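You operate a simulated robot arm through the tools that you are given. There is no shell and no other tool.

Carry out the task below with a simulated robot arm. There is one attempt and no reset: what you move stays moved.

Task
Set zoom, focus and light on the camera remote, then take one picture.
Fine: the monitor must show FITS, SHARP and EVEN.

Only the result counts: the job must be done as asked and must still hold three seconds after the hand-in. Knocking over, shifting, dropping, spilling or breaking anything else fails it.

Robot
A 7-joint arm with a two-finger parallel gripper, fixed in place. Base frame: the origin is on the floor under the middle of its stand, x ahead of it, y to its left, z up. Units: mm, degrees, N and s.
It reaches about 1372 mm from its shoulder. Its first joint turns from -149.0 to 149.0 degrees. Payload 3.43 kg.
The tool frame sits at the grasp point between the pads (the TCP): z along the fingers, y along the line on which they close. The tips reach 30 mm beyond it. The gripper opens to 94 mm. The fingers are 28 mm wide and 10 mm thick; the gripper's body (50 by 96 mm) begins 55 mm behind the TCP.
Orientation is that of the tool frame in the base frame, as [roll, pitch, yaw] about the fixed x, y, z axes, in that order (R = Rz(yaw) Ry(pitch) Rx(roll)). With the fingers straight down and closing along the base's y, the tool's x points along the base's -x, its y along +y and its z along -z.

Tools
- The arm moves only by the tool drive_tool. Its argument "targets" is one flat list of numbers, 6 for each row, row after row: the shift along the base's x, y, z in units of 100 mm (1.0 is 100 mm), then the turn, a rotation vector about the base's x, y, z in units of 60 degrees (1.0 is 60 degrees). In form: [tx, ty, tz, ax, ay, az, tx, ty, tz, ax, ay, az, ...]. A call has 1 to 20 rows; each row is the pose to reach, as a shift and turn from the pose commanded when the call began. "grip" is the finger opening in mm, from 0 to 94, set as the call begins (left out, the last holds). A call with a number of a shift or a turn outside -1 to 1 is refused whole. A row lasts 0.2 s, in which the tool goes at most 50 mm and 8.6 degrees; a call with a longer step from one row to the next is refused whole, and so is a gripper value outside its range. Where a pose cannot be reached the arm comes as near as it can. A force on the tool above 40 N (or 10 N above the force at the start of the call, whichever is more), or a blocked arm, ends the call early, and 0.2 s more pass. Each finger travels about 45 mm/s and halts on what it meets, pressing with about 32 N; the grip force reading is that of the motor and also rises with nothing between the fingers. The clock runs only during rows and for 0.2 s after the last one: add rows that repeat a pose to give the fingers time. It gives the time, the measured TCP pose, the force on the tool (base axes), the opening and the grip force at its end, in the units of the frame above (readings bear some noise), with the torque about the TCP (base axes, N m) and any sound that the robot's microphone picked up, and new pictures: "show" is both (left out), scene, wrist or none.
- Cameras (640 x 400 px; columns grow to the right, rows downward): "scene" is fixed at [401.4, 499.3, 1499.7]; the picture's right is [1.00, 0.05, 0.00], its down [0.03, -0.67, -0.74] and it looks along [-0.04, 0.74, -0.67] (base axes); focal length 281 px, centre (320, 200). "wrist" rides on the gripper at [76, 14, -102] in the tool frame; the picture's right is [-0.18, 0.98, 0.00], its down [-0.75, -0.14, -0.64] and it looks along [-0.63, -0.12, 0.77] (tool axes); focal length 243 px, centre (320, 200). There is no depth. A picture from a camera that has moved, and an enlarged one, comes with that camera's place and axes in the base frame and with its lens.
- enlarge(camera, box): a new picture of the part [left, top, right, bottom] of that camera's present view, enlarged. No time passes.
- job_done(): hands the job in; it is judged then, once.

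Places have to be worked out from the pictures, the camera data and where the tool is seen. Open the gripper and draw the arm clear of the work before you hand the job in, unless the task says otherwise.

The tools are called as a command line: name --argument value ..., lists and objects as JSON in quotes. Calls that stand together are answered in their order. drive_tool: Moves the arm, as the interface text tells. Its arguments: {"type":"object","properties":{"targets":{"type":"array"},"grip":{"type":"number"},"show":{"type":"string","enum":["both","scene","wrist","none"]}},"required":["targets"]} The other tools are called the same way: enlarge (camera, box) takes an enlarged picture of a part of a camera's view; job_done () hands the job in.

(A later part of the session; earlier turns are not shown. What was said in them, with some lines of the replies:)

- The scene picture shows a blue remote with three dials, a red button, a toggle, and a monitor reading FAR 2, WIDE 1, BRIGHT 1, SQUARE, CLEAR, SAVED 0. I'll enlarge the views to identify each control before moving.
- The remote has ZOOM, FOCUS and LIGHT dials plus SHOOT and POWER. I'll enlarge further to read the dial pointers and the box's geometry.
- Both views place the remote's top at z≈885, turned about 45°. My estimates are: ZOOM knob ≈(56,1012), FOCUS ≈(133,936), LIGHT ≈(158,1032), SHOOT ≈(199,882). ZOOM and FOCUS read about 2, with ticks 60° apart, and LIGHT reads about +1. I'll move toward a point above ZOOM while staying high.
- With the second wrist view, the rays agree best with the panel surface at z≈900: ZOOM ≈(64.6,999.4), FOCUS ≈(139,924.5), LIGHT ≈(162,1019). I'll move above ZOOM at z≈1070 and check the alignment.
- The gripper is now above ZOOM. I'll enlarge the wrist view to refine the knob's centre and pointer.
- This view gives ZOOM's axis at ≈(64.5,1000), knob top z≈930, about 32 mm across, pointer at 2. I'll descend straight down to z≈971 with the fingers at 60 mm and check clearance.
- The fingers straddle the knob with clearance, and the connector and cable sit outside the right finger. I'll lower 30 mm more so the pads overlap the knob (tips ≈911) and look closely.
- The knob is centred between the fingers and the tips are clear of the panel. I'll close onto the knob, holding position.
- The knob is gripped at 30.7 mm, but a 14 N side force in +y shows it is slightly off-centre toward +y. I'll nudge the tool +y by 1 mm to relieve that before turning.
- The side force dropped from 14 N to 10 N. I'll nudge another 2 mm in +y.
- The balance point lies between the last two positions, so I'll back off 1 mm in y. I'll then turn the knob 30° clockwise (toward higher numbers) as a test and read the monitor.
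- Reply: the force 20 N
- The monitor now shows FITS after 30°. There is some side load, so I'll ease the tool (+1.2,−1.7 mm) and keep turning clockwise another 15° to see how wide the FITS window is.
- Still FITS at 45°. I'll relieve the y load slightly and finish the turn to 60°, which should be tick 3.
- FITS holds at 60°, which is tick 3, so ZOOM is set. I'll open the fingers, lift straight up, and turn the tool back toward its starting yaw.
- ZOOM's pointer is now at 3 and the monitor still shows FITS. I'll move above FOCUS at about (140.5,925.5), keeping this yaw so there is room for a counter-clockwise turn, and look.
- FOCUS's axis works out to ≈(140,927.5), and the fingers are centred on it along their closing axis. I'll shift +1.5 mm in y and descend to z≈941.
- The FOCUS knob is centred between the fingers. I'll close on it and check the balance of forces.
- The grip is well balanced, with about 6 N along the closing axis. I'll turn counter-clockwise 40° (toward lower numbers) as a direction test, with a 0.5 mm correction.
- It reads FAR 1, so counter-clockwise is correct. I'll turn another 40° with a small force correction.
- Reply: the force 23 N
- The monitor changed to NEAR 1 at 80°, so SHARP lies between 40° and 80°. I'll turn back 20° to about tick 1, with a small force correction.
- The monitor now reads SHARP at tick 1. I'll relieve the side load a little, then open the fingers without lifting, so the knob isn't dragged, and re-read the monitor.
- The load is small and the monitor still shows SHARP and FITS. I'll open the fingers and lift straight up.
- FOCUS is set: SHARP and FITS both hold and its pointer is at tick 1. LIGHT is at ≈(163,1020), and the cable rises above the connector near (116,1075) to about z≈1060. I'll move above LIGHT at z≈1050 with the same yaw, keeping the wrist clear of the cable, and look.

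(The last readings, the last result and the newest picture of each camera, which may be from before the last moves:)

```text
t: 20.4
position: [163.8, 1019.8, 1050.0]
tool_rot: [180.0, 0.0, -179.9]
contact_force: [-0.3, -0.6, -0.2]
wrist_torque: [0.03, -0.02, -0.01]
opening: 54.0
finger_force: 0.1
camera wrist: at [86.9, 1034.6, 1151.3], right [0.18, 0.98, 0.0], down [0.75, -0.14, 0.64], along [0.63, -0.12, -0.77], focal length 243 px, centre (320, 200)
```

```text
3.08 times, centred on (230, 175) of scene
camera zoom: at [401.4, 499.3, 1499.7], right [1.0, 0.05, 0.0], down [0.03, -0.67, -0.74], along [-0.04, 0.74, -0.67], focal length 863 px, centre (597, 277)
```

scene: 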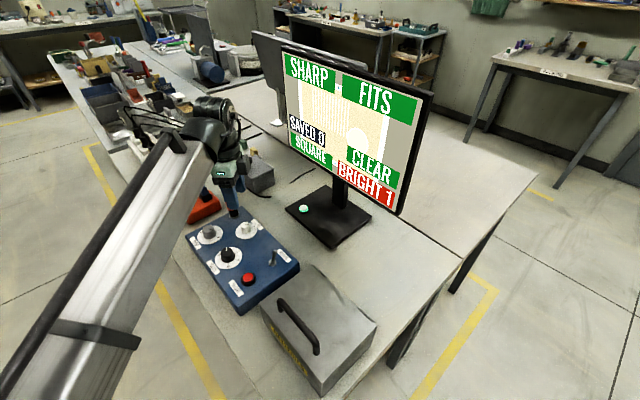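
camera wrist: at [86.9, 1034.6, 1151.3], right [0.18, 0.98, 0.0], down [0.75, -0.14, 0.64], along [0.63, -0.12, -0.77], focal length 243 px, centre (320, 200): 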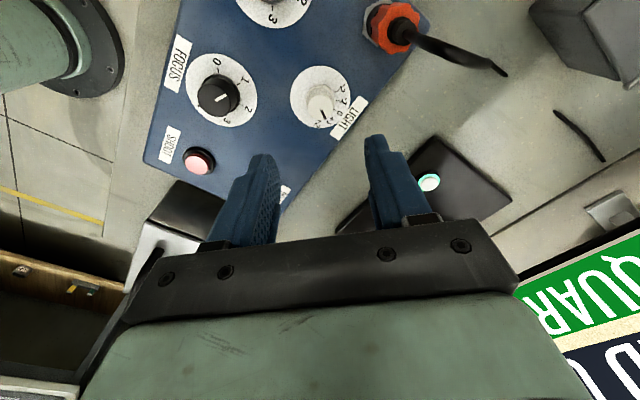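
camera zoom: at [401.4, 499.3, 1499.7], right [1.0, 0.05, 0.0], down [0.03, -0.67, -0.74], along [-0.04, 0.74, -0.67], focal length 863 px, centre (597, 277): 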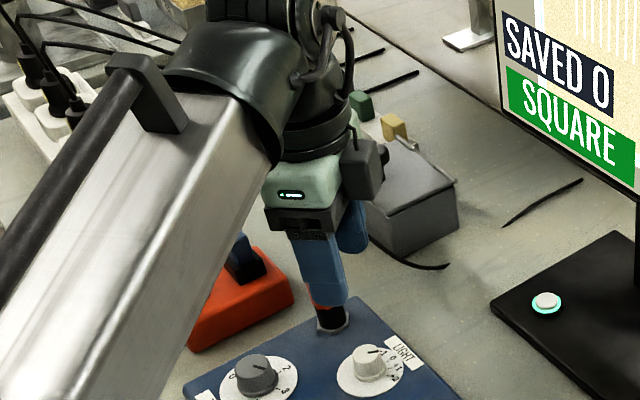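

LIGHT's axis refines to ≈(164.8,1021.2), knob top z≈926, about 23 mm across, and the cable is about 80 mm away. I'll shift (+1.5,+1 mm) and descend 100 mm.

drive_tool --targets '[0.015, 0.01, -0.4, 0, 0, 0, 0.015, 0.01, -0.8, 0, 0, 0, 0.015, 0.01, -1.0, 0, 0, 0]' --grip 54 --show "both"

enlarge --camera "wrist" --box '[220, 60, 420, 240]'

enlarge --camera "scene" --box '[190, 150, 310, 260]'

```text
t: 21.2
position: [164.6, 1019.3, 949.2]
tool_rot: [179.9, 0.0, -179.9]
contact_force: [-0.1, 0.2, 0.0]
wrist_torque: [0.02, 0.0, -0.02]
opening: 54.1
finger_force: 0.0
camera wrist: at [88.2, 1034.5, 1050.5], right [0.18, 0.98, 0.0], down [0.75, -0.14, 0.64], along [0.63, -0.12, -0.77], focal length 243 px, centre (320, 200)
```

scene: 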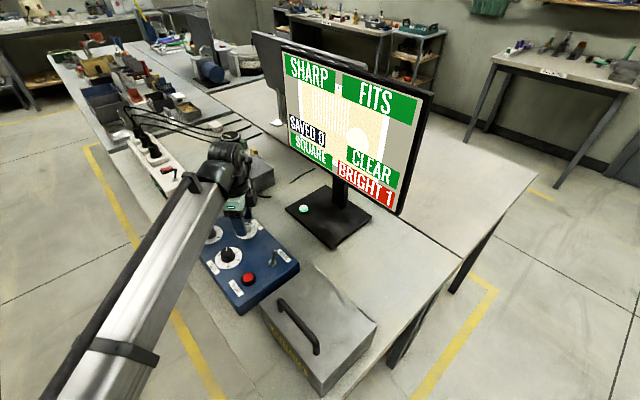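
wrist: 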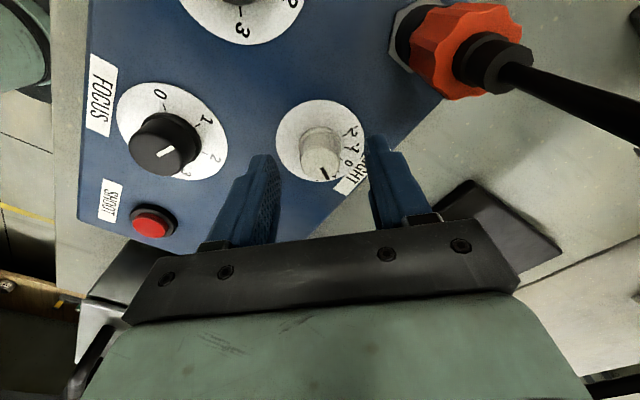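

```text
2.22 times, centred on (320, 150) of wrist
camera zoom: at [88.2, 1034.5, 1050.5], right [0.18, 0.98, 0.0], down [0.75, -0.14, 0.64], along [0.63, -0.12, -0.77], focal length 539 px, centre (320, 311)
```

zoom: 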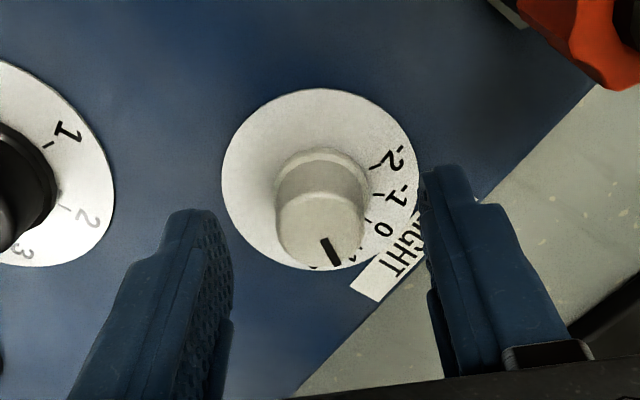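

```text
3.64 times, centred on (250, 205) of scene
camera zoom: at [401.4, 499.3, 1499.7], right [1.0, 0.05, 0.0], down [0.03, -0.67, -0.74], along [-0.04, 0.74, -0.67], focal length 1020 px, centre (574, 182)
```

zoom: 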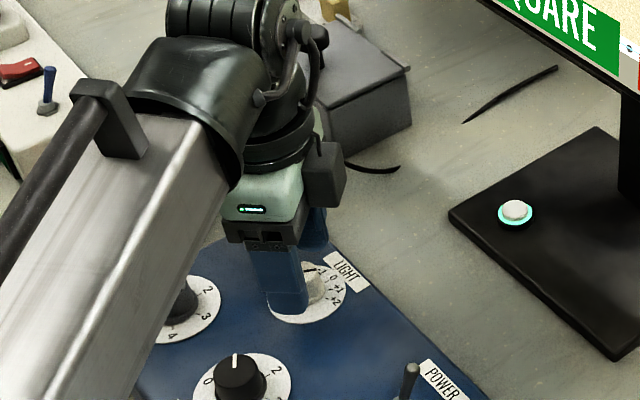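

The knob lies within about 1 mm of the finger centreline. I'll lower 12.5 mm so the tips are ≈908, then close on it.

drive_tool --targets '[0, 0, -0.06, 0, 0, 0, 0, 0, -0.125, 0, 0, 0, 0, 0, -0.125, 0, 0, 0]' --grip 54 --show "none"

drive_tool --targets '[0, 0, 0, 0, 0, 0, 0, 0, 0, 0, 0, 0, 0, 0, 0, 0, 0, 0, 0, 0, 0, 0, 0, 0]' --grip 16 --show "both"

```text
t: 22.0
position: [164.4, 1021.7, 938.1]
tool_rot: [-180.0, 0.0, -180.0]
contact_force: [-0.1, -0.2, 0.7]
wrist_torque: [0.01, -0.02, -0.01]
opening: 53.8
finger_force: 0.1
```

```text
t: 23.0
position: [164.2, 1019.5, 937.8]
tool_rot: [-179.9, 0.0, -179.9]
contact_force: [0.6, -11.6, -2.7]
wrist_torque: [-0.07, -0.03, -0.01]
opening: 24.8
finger_force: 44.9
camera wrist: at [88.3, 1034.8, 1039.8], right [0.18, 0.98, 0.0], down [0.75, -0.14, 0.64], along [0.63, -0.12, -0.77], focal length 243 px, centre (320, 200)
```

scene: 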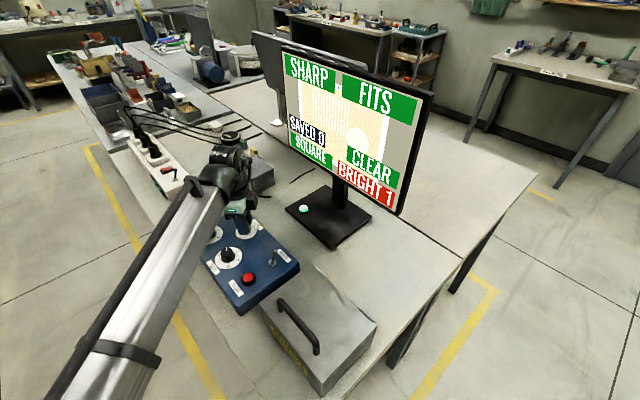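
wrist: 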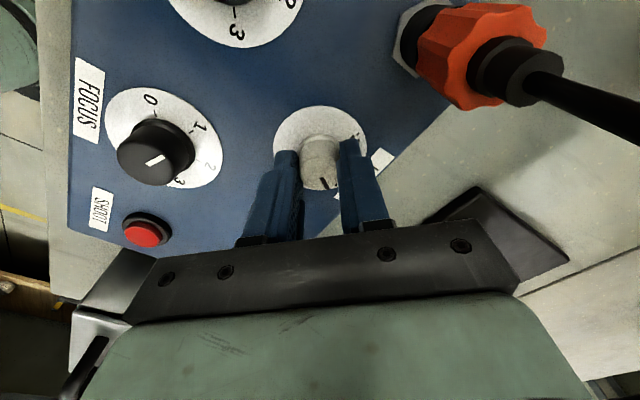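

The LIGHT knob is gripped at 24.8 mm with a −11.6 N side load. I'll shift −1.1 mm in y to balance it and turn counter-clockwise 20°.

drive_tool --targets '[0, -0.011, 0, 0, 0, 0, 0, -0.011, 0, 0, 0, 0.11, 0, -0.011, 0, 0, 0, 0.22, 0, -0.011, 0, 0, 0, 0.333, 0, -0.011, 0, 0, 0, 0.333]' --show "both"

```text
t: 24.2
position: [164.9, 1020.9, 939.2]
tool_rot: [-179.7, 0.0, -159.8]
contact_force: [7.2, -9.6, -9.0]
wrist_torque: [-0.13, 0.36, 0.04]
opening: 25.1
finger_force: 44.7
camera wrist: at [88.0, 1007.8, 1039.9], right [-0.16, 0.99, 0.0], down [0.76, 0.13, 0.64], along [0.63, 0.11, -0.77], focal length 243 px, centre (320, 200)
```

scene: 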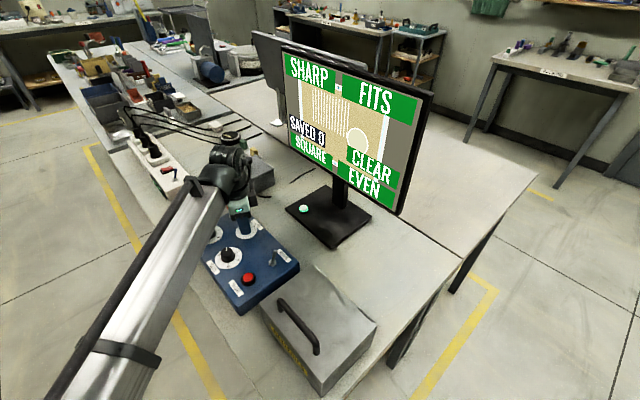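
wrist: 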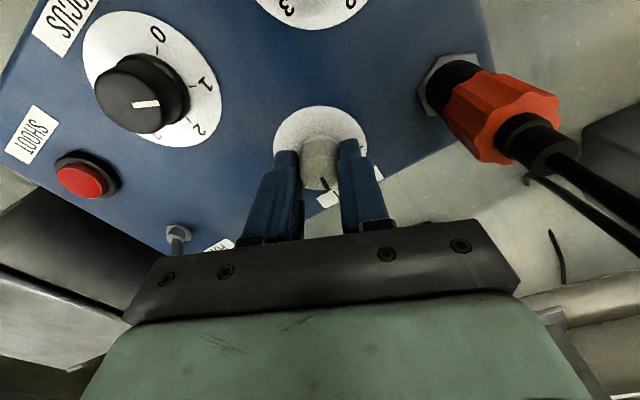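

All indicators are green: SHARP, FITS, EVEN, SQUARE, CLEAR. I'll turn 8° more to sit near tick 0 and check that EVEN holds, relieving the side load as I go.

drive_tool --targets '[0.007, -0.009, 0, 0, 0, 0, 0.007, -0.009, 0, 0, 0, 0.07, 0.007, -0.009, 0, 0, 0, 0.133, 0.007, -0.009, 0, 0, 0, 0.133]' --show "scene"

enlarge --camera "scene" --box '[270, 40, 440, 220]'

enlarge --camera "wrist" --box '[220, 60, 420, 240]'

```text
t: 25.2
position: [164.7, 1019.5, 937.4]
tool_rot: [-179.9, 0.0, -151.8]
contact_force: [0.8, -4.6, -16.0]
wrist_torque: [0.46, -1.04, 0.04]
opening: 25.2
finger_force: 45.1
```

scene: 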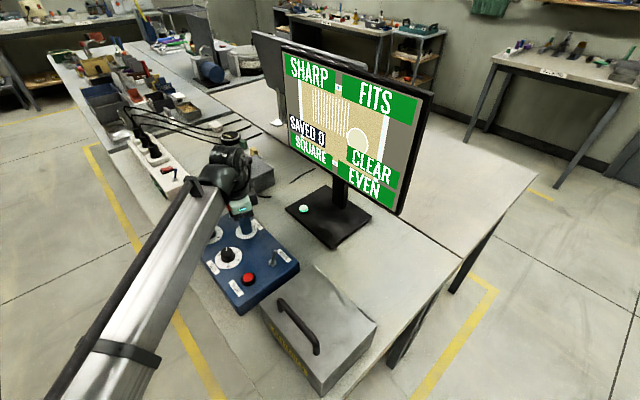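

```text
2.22 times, centred on (355, 130) of scene
camera zoom: at [401.4, 499.3, 1499.7], right [1.0, 0.05, 0.0], down [0.03, -0.67, -0.74], along [-0.04, 0.74, -0.67], focal length 624 px, centre (242, 356)
```

zoom: 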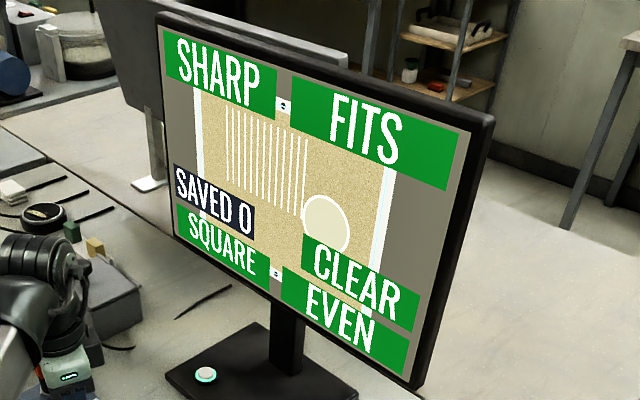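

```text
2.22 times, centred on (320, 150) of wrist
camera zoom: at [90.6, 997.2, 1039.9], right [-0.3, 0.95, 0.0], down [0.73, 0.23, 0.64], along [0.61, 0.19, -0.77], focal length 539 px, centre (320, 311)
```

zoom: 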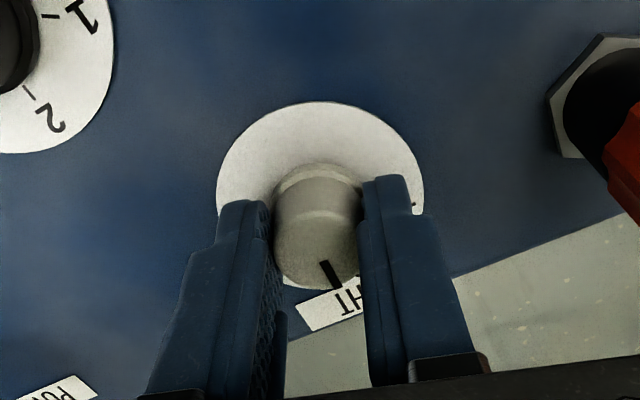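

EVEN still holds at 28° with every indicator green. I'll open the fingers and lift straight up, clear of the cable.

drive_tool --targets '[0, 0, 0, 0, 0, 0, 0, 0, 0, 0, 0, 0, 0, 0, 0, 0, 0, 0, 0, 0, 0.3, 0, 0, 0, 0, 0, 0.65, 0, 0, 0, 0, 0, 1.0, 0, 0, 0]' --grip 50 --show "both"

enlarge --camera "scene" --box '[270, 40, 440, 220]'

enlarge --camera "scene" --box '[180, 200, 310, 320]'

```text
t: 26.6
position: [164.3, 1019.4, 1039.8]
tool_rot: [-180.0, -0.1, -152.1]
contact_force: [0.5, 0.3, 0.7]
wrist_torque: [0.0, 0.01, -0.02]
opening: 49.8
finger_force: 0.2
camera wrist: at [90.3, 996.6, 1141.2], right [-0.3, 0.95, 0.0], down [0.73, 0.23, 0.64], along [0.61, 0.19, -0.77], focal length 243 px, centre (320, 200)
```

scene: 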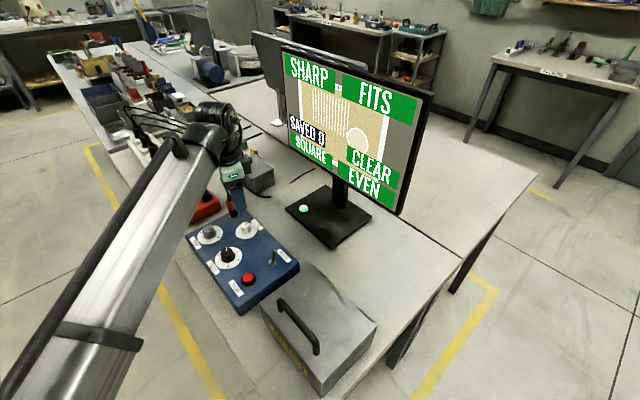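
wrist: 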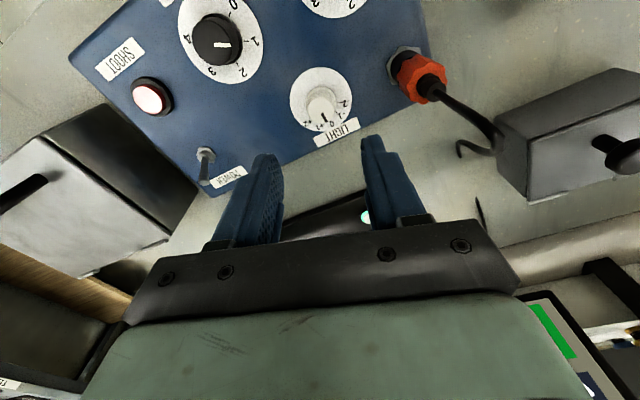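

```text
2.22 times, centred on (355, 130) of scene
camera zoom: at [401.4, 499.3, 1499.7], right [1.0, 0.05, 0.0], down [0.03, -0.67, -0.74], along [-0.04, 0.74, -0.67], focal length 624 px, centre (242, 356)
```

zoom: 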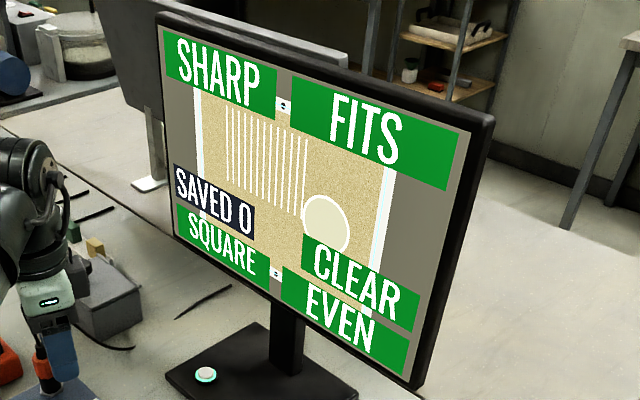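

```text
3.33 times, centred on (245, 260) of scene
camera zoom: at [401.4, 499.3, 1499.7], right [1.0, 0.05, 0.0], down [0.03, -0.67, -0.74], along [-0.04, 0.74, -0.67], focal length 935 px, centre (570, 0)
```

zoom: 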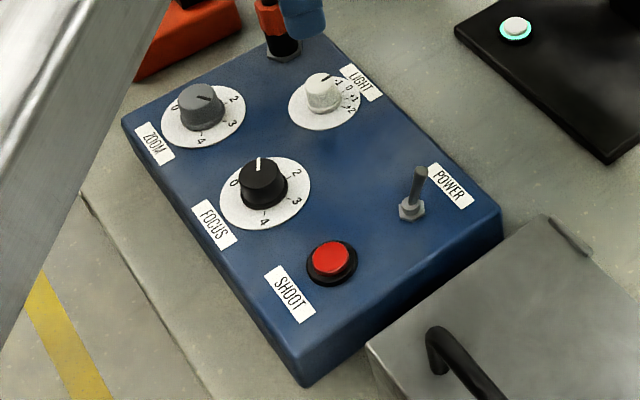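

All three knobs are set and released with every indicator green, SAVED 0. SHOOT is at ≈(206,867). I'll travel high toward it with the fingers closing, turning the yaw back.

drive_tool --targets '[0.1, -0.25, 0, 0, 0, -0.117, 0.2, -0.5, 0, 0, 0, -0.233, 0.3, -0.75, 0, 0, 0, -0.35, 0.41, -1.0, 0, 0, 0, -0.467]' --grip 0 --show "none"

drive_tool --targets '[0, -0.25, 0, 0, 0, 0, 0, -0.515, 0, 0, 0, 0, 0, -0.515, 0, 0, 0, 0]' --grip 0 --show "both"

enlarge --camera "wrist" --box '[220, 30, 420, 210]'

enlarge --camera "scene" --box '[180, 180, 320, 320]'

```text
t: 27.6
position: [206.3, 919.5, 1037.5]
tool_rot: [-179.9, 0.0, 179.9]
contact_force: [-0.4, 0.4, -0.4]
wrist_torque: [-0.04, 0.05, 0.01]
opening: 0.1
finger_force: 31.9
```

```text
t: 28.4
position: [205.7, 867.3, 1039.7]
tool_rot: [179.9, 0.0, -179.9]
contact_force: [0.0, -0.1, 1.1]
wrist_torque: [0.02, 0.04, 0.0]
opening: 0.0
finger_force: 31.8
camera wrist: at [129.3, 882.2, 1141.2], right [0.18, 0.98, 0.0], down [0.75, -0.14, 0.64], along [0.63, -0.12, -0.77], focal length 243 px, centre (320, 200)
```

scene: 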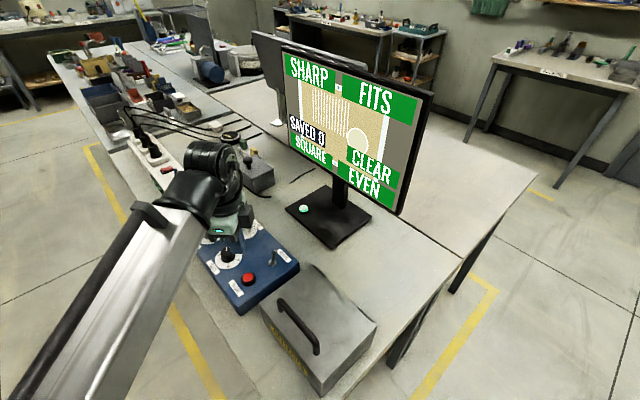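
wrist: 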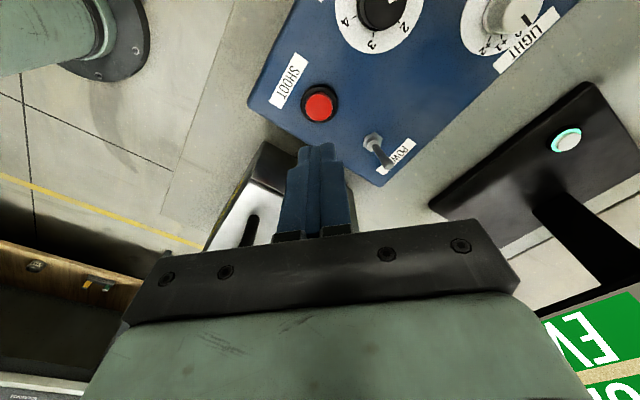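

```text
2.22 times, centred on (320, 120) of wrist
camera zoom: at [129.3, 882.2, 1141.2], right [0.18, 0.98, 0.0], down [0.75, -0.14, 0.64], along [0.63, -0.12, -0.77], focal length 539 px, centre (320, 378)
```

zoom: 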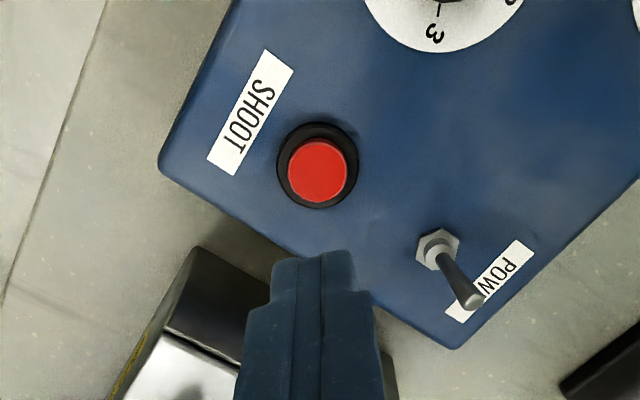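

```text
2.86 times, centred on (250, 250) of scene
camera zoom: at [401.4, 499.3, 1499.7], right [1.0, 0.05, 0.0], down [0.03, -0.67, -0.74], along [-0.04, 0.74, -0.67], focal length 802 px, centre (520, 57)
```

zoom: 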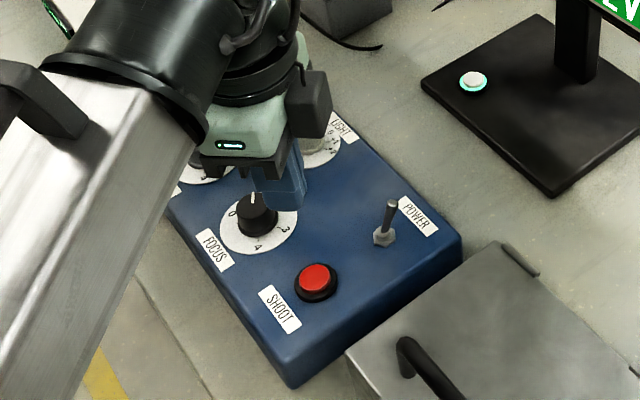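

The closed fingertips are about over SHOOT, whose cap is at ≈(207.5,866.8) with its top near z≈910. I'll shift +1 mm in x, −0.5 mm in y and descend to z≈950 (tips ≈920), still above the cap.

drive_tool --targets '[0.01, -0.005, -0.4, 0, 0, 0, 0.01, -0.005, -0.75, 0, 0, 0, 0.01, -0.005, -0.88, 0, 0, 0]' --grip 0 --show "both"

enlarge --camera "wrist" --box '[240, 80, 400, 220]'

enlarge --camera "scene" --box '[200, 230, 300, 320]'

```text
t: 29.2
position: [206.3, 868.1, 949.3]
tool_rot: [-180.0, 0.0, 180.0]
contact_force: [-0.2, 0.6, 0.5]
wrist_torque: [0.01, -0.04, 0.02]
opening: 0.2
finger_force: 32.1
camera wrist: at [130.0, 882.6, 1050.4], right [0.18, 0.98, 0.0], down [0.75, -0.14, 0.64], along [0.63, -0.12, -0.77], focal length 243 px, centre (320, 200)
```

scene: 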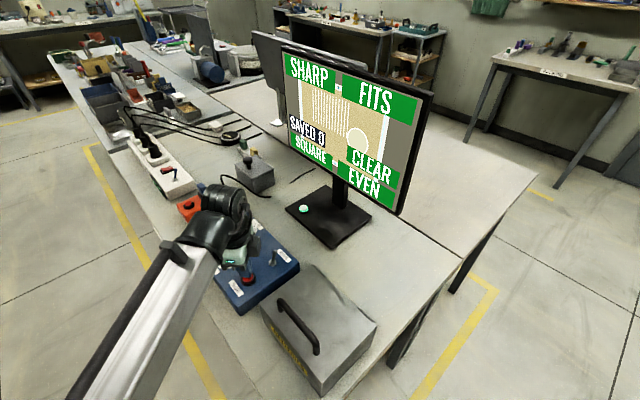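
wrist: 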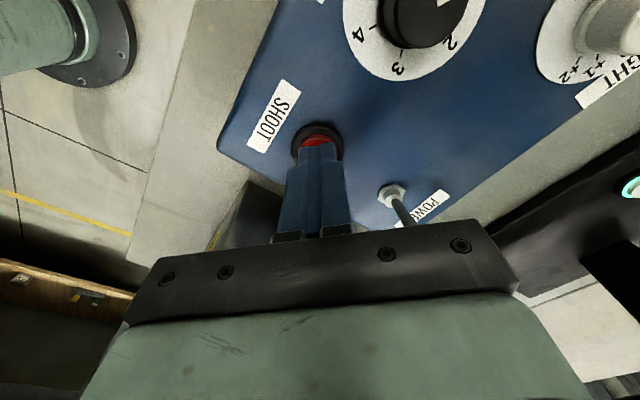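

```text
2.86 times, centred on (320, 150) of wrist
camera zoom: at [130.0, 882.6, 1050.4], right [0.18, 0.98, 0.0], down [0.75, -0.14, 0.64], along [0.63, -0.12, -0.77], focal length 693 px, centre (320, 343)
```

zoom: 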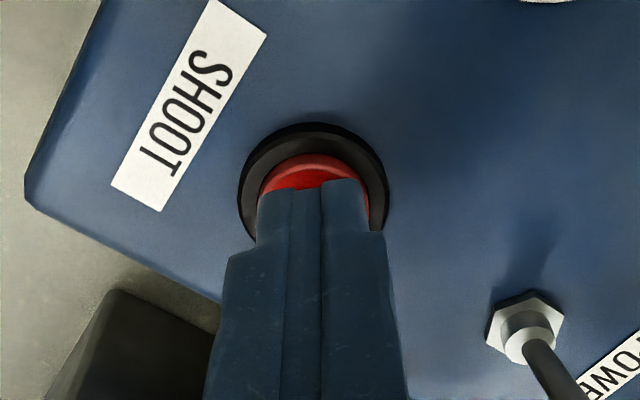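

```text
4.44 times, centred on (250, 275) of scene
camera zoom: at [401.4, 499.3, 1499.7], right [1.0, 0.05, 0.0], down [0.03, -0.67, -0.74], along [-0.04, 0.74, -0.67], focal length 1247 px, centre (631, -133)
```

zoom: 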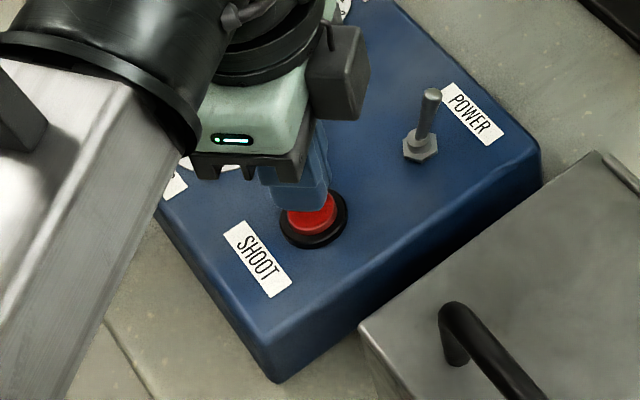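

The tips are just above the cap. I'll enlarge to check the alignment before pressing.

enlarge --camera "scene" --box '[230, 255, 270, 290]'

enlarge --camera "wrist" --box '[280, 110, 360, 180]'

```text
11.43 times, centred on (250, 272) of scene
camera zoom: at [401.4, 499.3, 1499.7], right [1.0, 0.05, 0.0], down [0.03, -0.67, -0.74], along [-0.04, 0.74, -0.67], focal length 3207 px, centre (1120, -629)
```

zoom: 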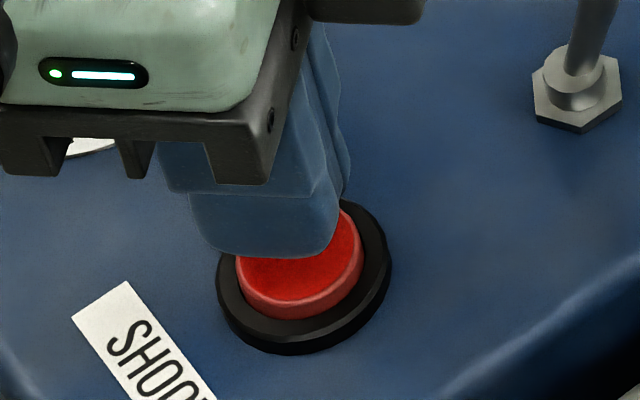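

```text
5.71 times, centred on (320, 145) of wrist
camera zoom: at [130.0, 882.6, 1050.4], right [0.18, 0.98, 0.0], down [0.75, -0.14, 0.64], along [0.63, -0.12, -0.77], focal length 1386 px, centre (320, 514)
```

zoom: 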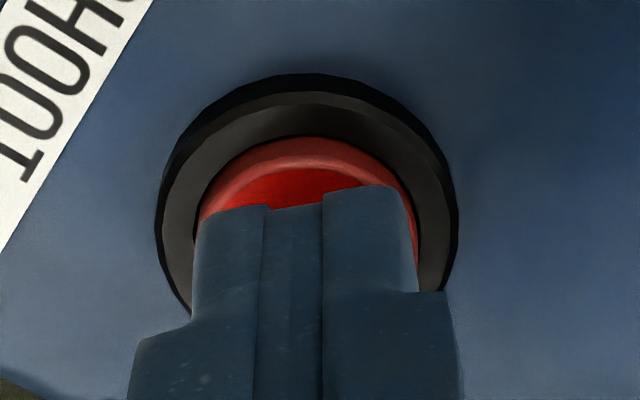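

The tips are aligned with the cap in y, and a ~2 mm shift in +x will centre them. The cap top appears to be near z≈905, so I'll shift and lower 10 mm to just above it or at first touch.

drive_tool --targets '[0.02, -0.003, -0.04, 0, 0, 0, 0.02, -0.003, -0.08, 0, 0, 0, 0.02, -0.003, -0.1, 0, 0, 0]' --grip 0 --show "scene"

enlarge --camera "scene" --box '[230, 255, 270, 290]'

```text
t: 30.0
position: [208.9, 867.8, 940.4]
tool_rot: [180.0, -0.1, 180.0]
contact_force: [1.0, 0.5, -1.4]
wrist_torque: [0.0, -0.03, 0.01]
opening: 0.1
finger_force: 31.9
```

scene: 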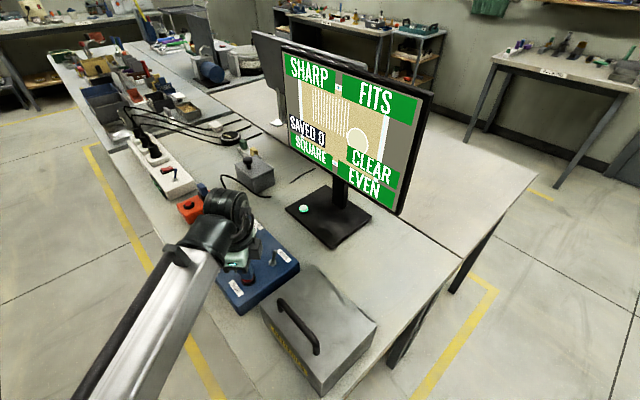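

```text
11.43 times, centred on (250, 272) of scene
camera zoom: at [401.4, 499.3, 1499.7], right [1.0, 0.05, 0.0], down [0.03, -0.67, -0.74], along [-0.04, 0.74, -0.67], focal length 3207 px, centre (1120, -629)
```

zoom: 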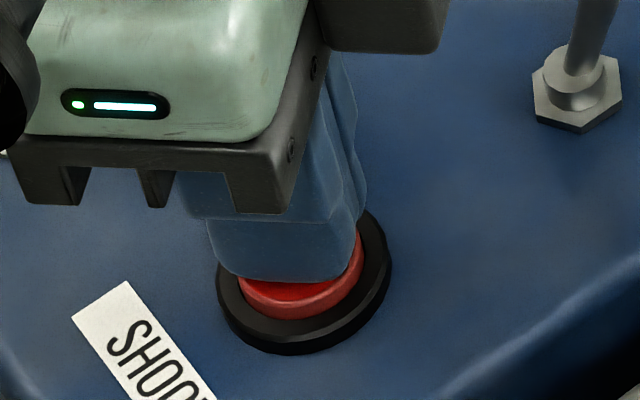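

There is no contact yet and the tips are centred on the cap. I'll lower 4 mm in small steps.

drive_tool --targets '[0, 0, -0.02, 0, 0, 0, 0, 0, -0.04, 0, 0, 0]' --grip 0 --show "scene"

enlarge --camera "scene" --box '[230, 255, 270, 290]'

```text
t: 30.6
position: [208.2, 867.9, 936.6]
tool_rot: [180.0, 0.1, -180.0]
contact_force: [-1.1, 0.7, 3.6]
wrist_torque: [0.02, 0.02, 0.02]
opening: 0.3
finger_force: 32.2
heard: click
```

scene: 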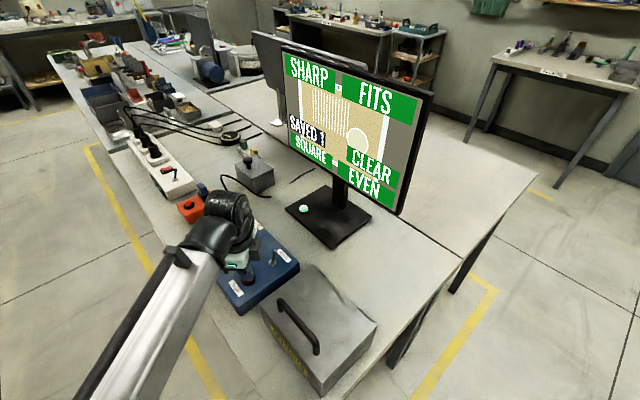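

```text
11.43 times, centred on (250, 272) of scene
camera zoom: at [401.4, 499.3, 1499.7], right [1.0, 0.05, 0.0], down [0.03, -0.67, -0.74], along [-0.04, 0.74, -0.67], focal length 3207 px, centre (1120, -629)
```

zoom: 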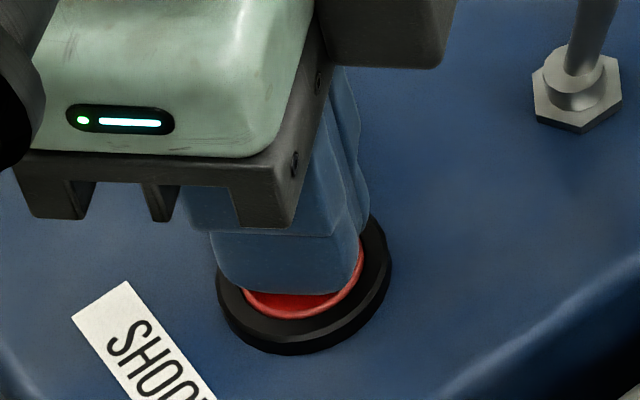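

A click was heard and the monitor shows SAVED 1 with everything green. I'll lift straight up quickly so the button is released in one clean motion.

drive_tool --targets '[0, 0, 0.3, 0, 0, 0, 0, 0, 0.7, 0, 0, 0, 0, 0, 1.0, 0, 0, 0]' --grip 0 --show "both"

enlarge --camera "scene" --box '[270, 40, 440, 220]'

```text
t: 31.4
position: [209.0, 868.2, 1035.2]
tool_rot: [-180.0, -0.1, -180.0]
contact_force: [0.6, -0.3, 0.8]
wrist_torque: [-0.02, -0.03, 0.01]
opening: 0.3
finger_force: 32.3
camera wrist: at [131.6, 882.3, 1137.1], right [0.18, 0.98, 0.0], down [0.75, -0.14, 0.64], along [0.63, -0.12, -0.77], focal length 243 px, centre (320, 200)
```

scene: 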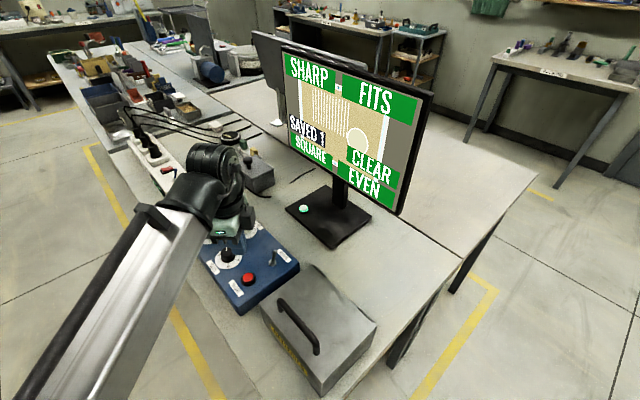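
wrist: 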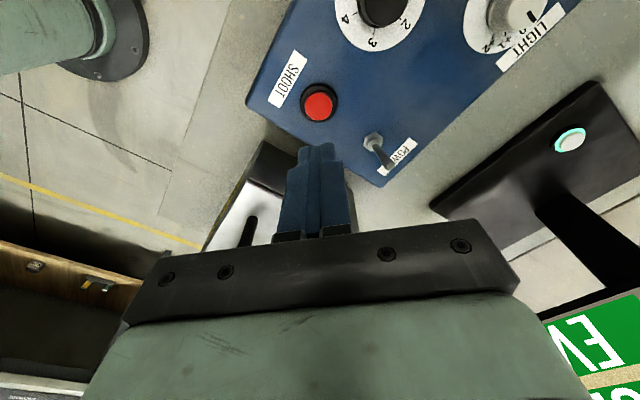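

```text
2.22 times, centred on (355, 130) of scene
camera zoom: at [401.4, 499.3, 1499.7], right [1.0, 0.05, 0.0], down [0.03, -0.67, -0.74], along [-0.04, 0.74, -0.67], focal length 624 px, centre (242, 356)
```

zoom: 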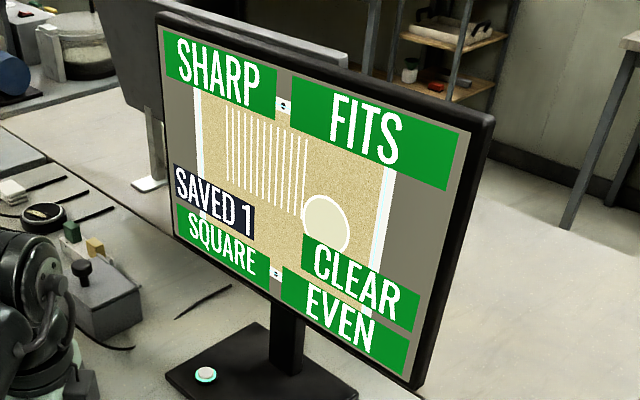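

SAVED 1 with SHARP, FITS and EVEN all green. I'll raise the arm, open the gripper, and draw it clear of the remote.

drive_tool --targets '[0, 0, 0.4, 0, 0, 0, 0, 0, 0.8, 0, 0, 0, 0, 0, 1.0, 0, 0, 0, -0.33, 0, 1.0, 0, 0, 0, -0.66, 0, 1.0, 0, 0, 0, -1.0, 0, 1.0, 0, 0, 0]' --grip 80 --show "none"

drive_tool --targets '[-0.4, 0, 0.1, 0, 0, 0, -0.8, 0, 0.2, 0, 0, 0, -1.0, 0, 0.3, 0, 0, 0, -1.0, 0, 0.3, 0, 0, 0]' --grip 80 --show "both"

enlarge --camera "scene" --box '[170, 40, 440, 320]'

```text
t: 32.8
position: [109.5, 867.1, 1137.9]
tool_rot: [-180.0, 0.0, 179.9]
contact_force: [1.6, -0.4, -0.4]
wrist_torque: [-0.01, 0.04, -0.02]
opening: 79.9
finger_force: 0.1
```

```text
t: 33.8
position: [9.1, 866.1, 1167.5]
tool_rot: [180.0, 0.0, 180.0]
contact_force: [0.3, 0.5, 0.6]
wrist_torque: [0.04, -0.01, -0.02]
opening: 80.1
finger_force: 0.0
camera wrist: at [-67.4, 880.9, 1269.1], right [0.18, 0.98, 0.0], down [0.75, -0.14, 0.64], along [0.63, -0.12, -0.77], focal length 243 px, centre (320, 200)
```

scene: 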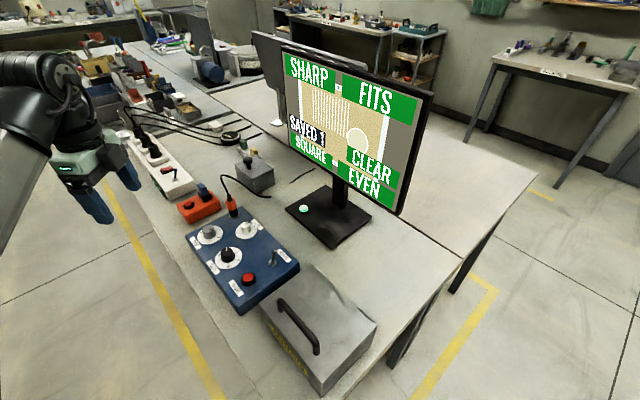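
wrist: 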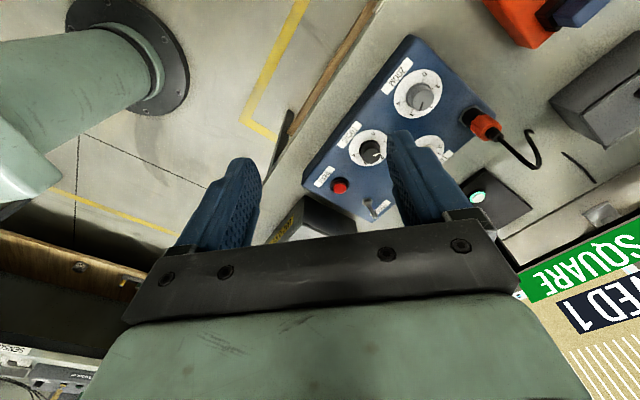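

```text
1.43 times, centred on (305, 180) of scene
camera zoom: at [401.4, 499.3, 1499.7], right [1.0, 0.05, 0.0], down [0.03, -0.67, -0.74], along [-0.04, 0.74, -0.67], focal length 401 px, centre (341, 229)
```

zoom: 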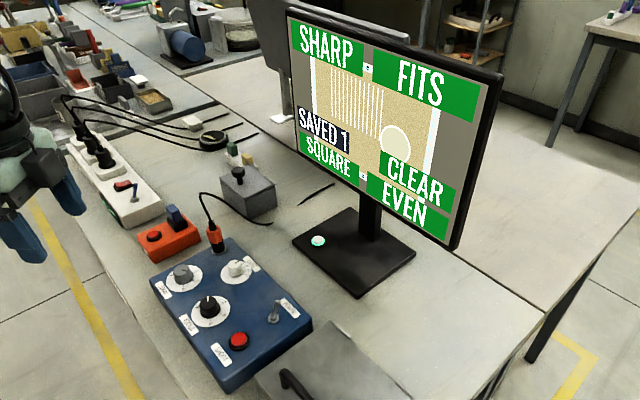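

The monitor shows SHARP, FITS and EVEN, with SQUARE, CLEAR and SAVED 1. The arm is clear with the gripper open, and nothing else has moved. I'm handing the job in.

job_done

```text
The job is handed in.
```

The camera remote is set and one picture is taken: the monitor shows FITS, SHARP and EVEN, with SAVED 1. SQUARE and CLEAR also stayed green.

- **Zoom:** turned from 2 to 3.
- **Focus:** turned from 2 to 1.
- **Light:** turned from +1 to about 0.
- **Shoot:** pressed once, with a single click heard.

All of these readings still held after I drew the arm clear with the gripper open, just before hand-in. Nothing else looked moved in the last picture.
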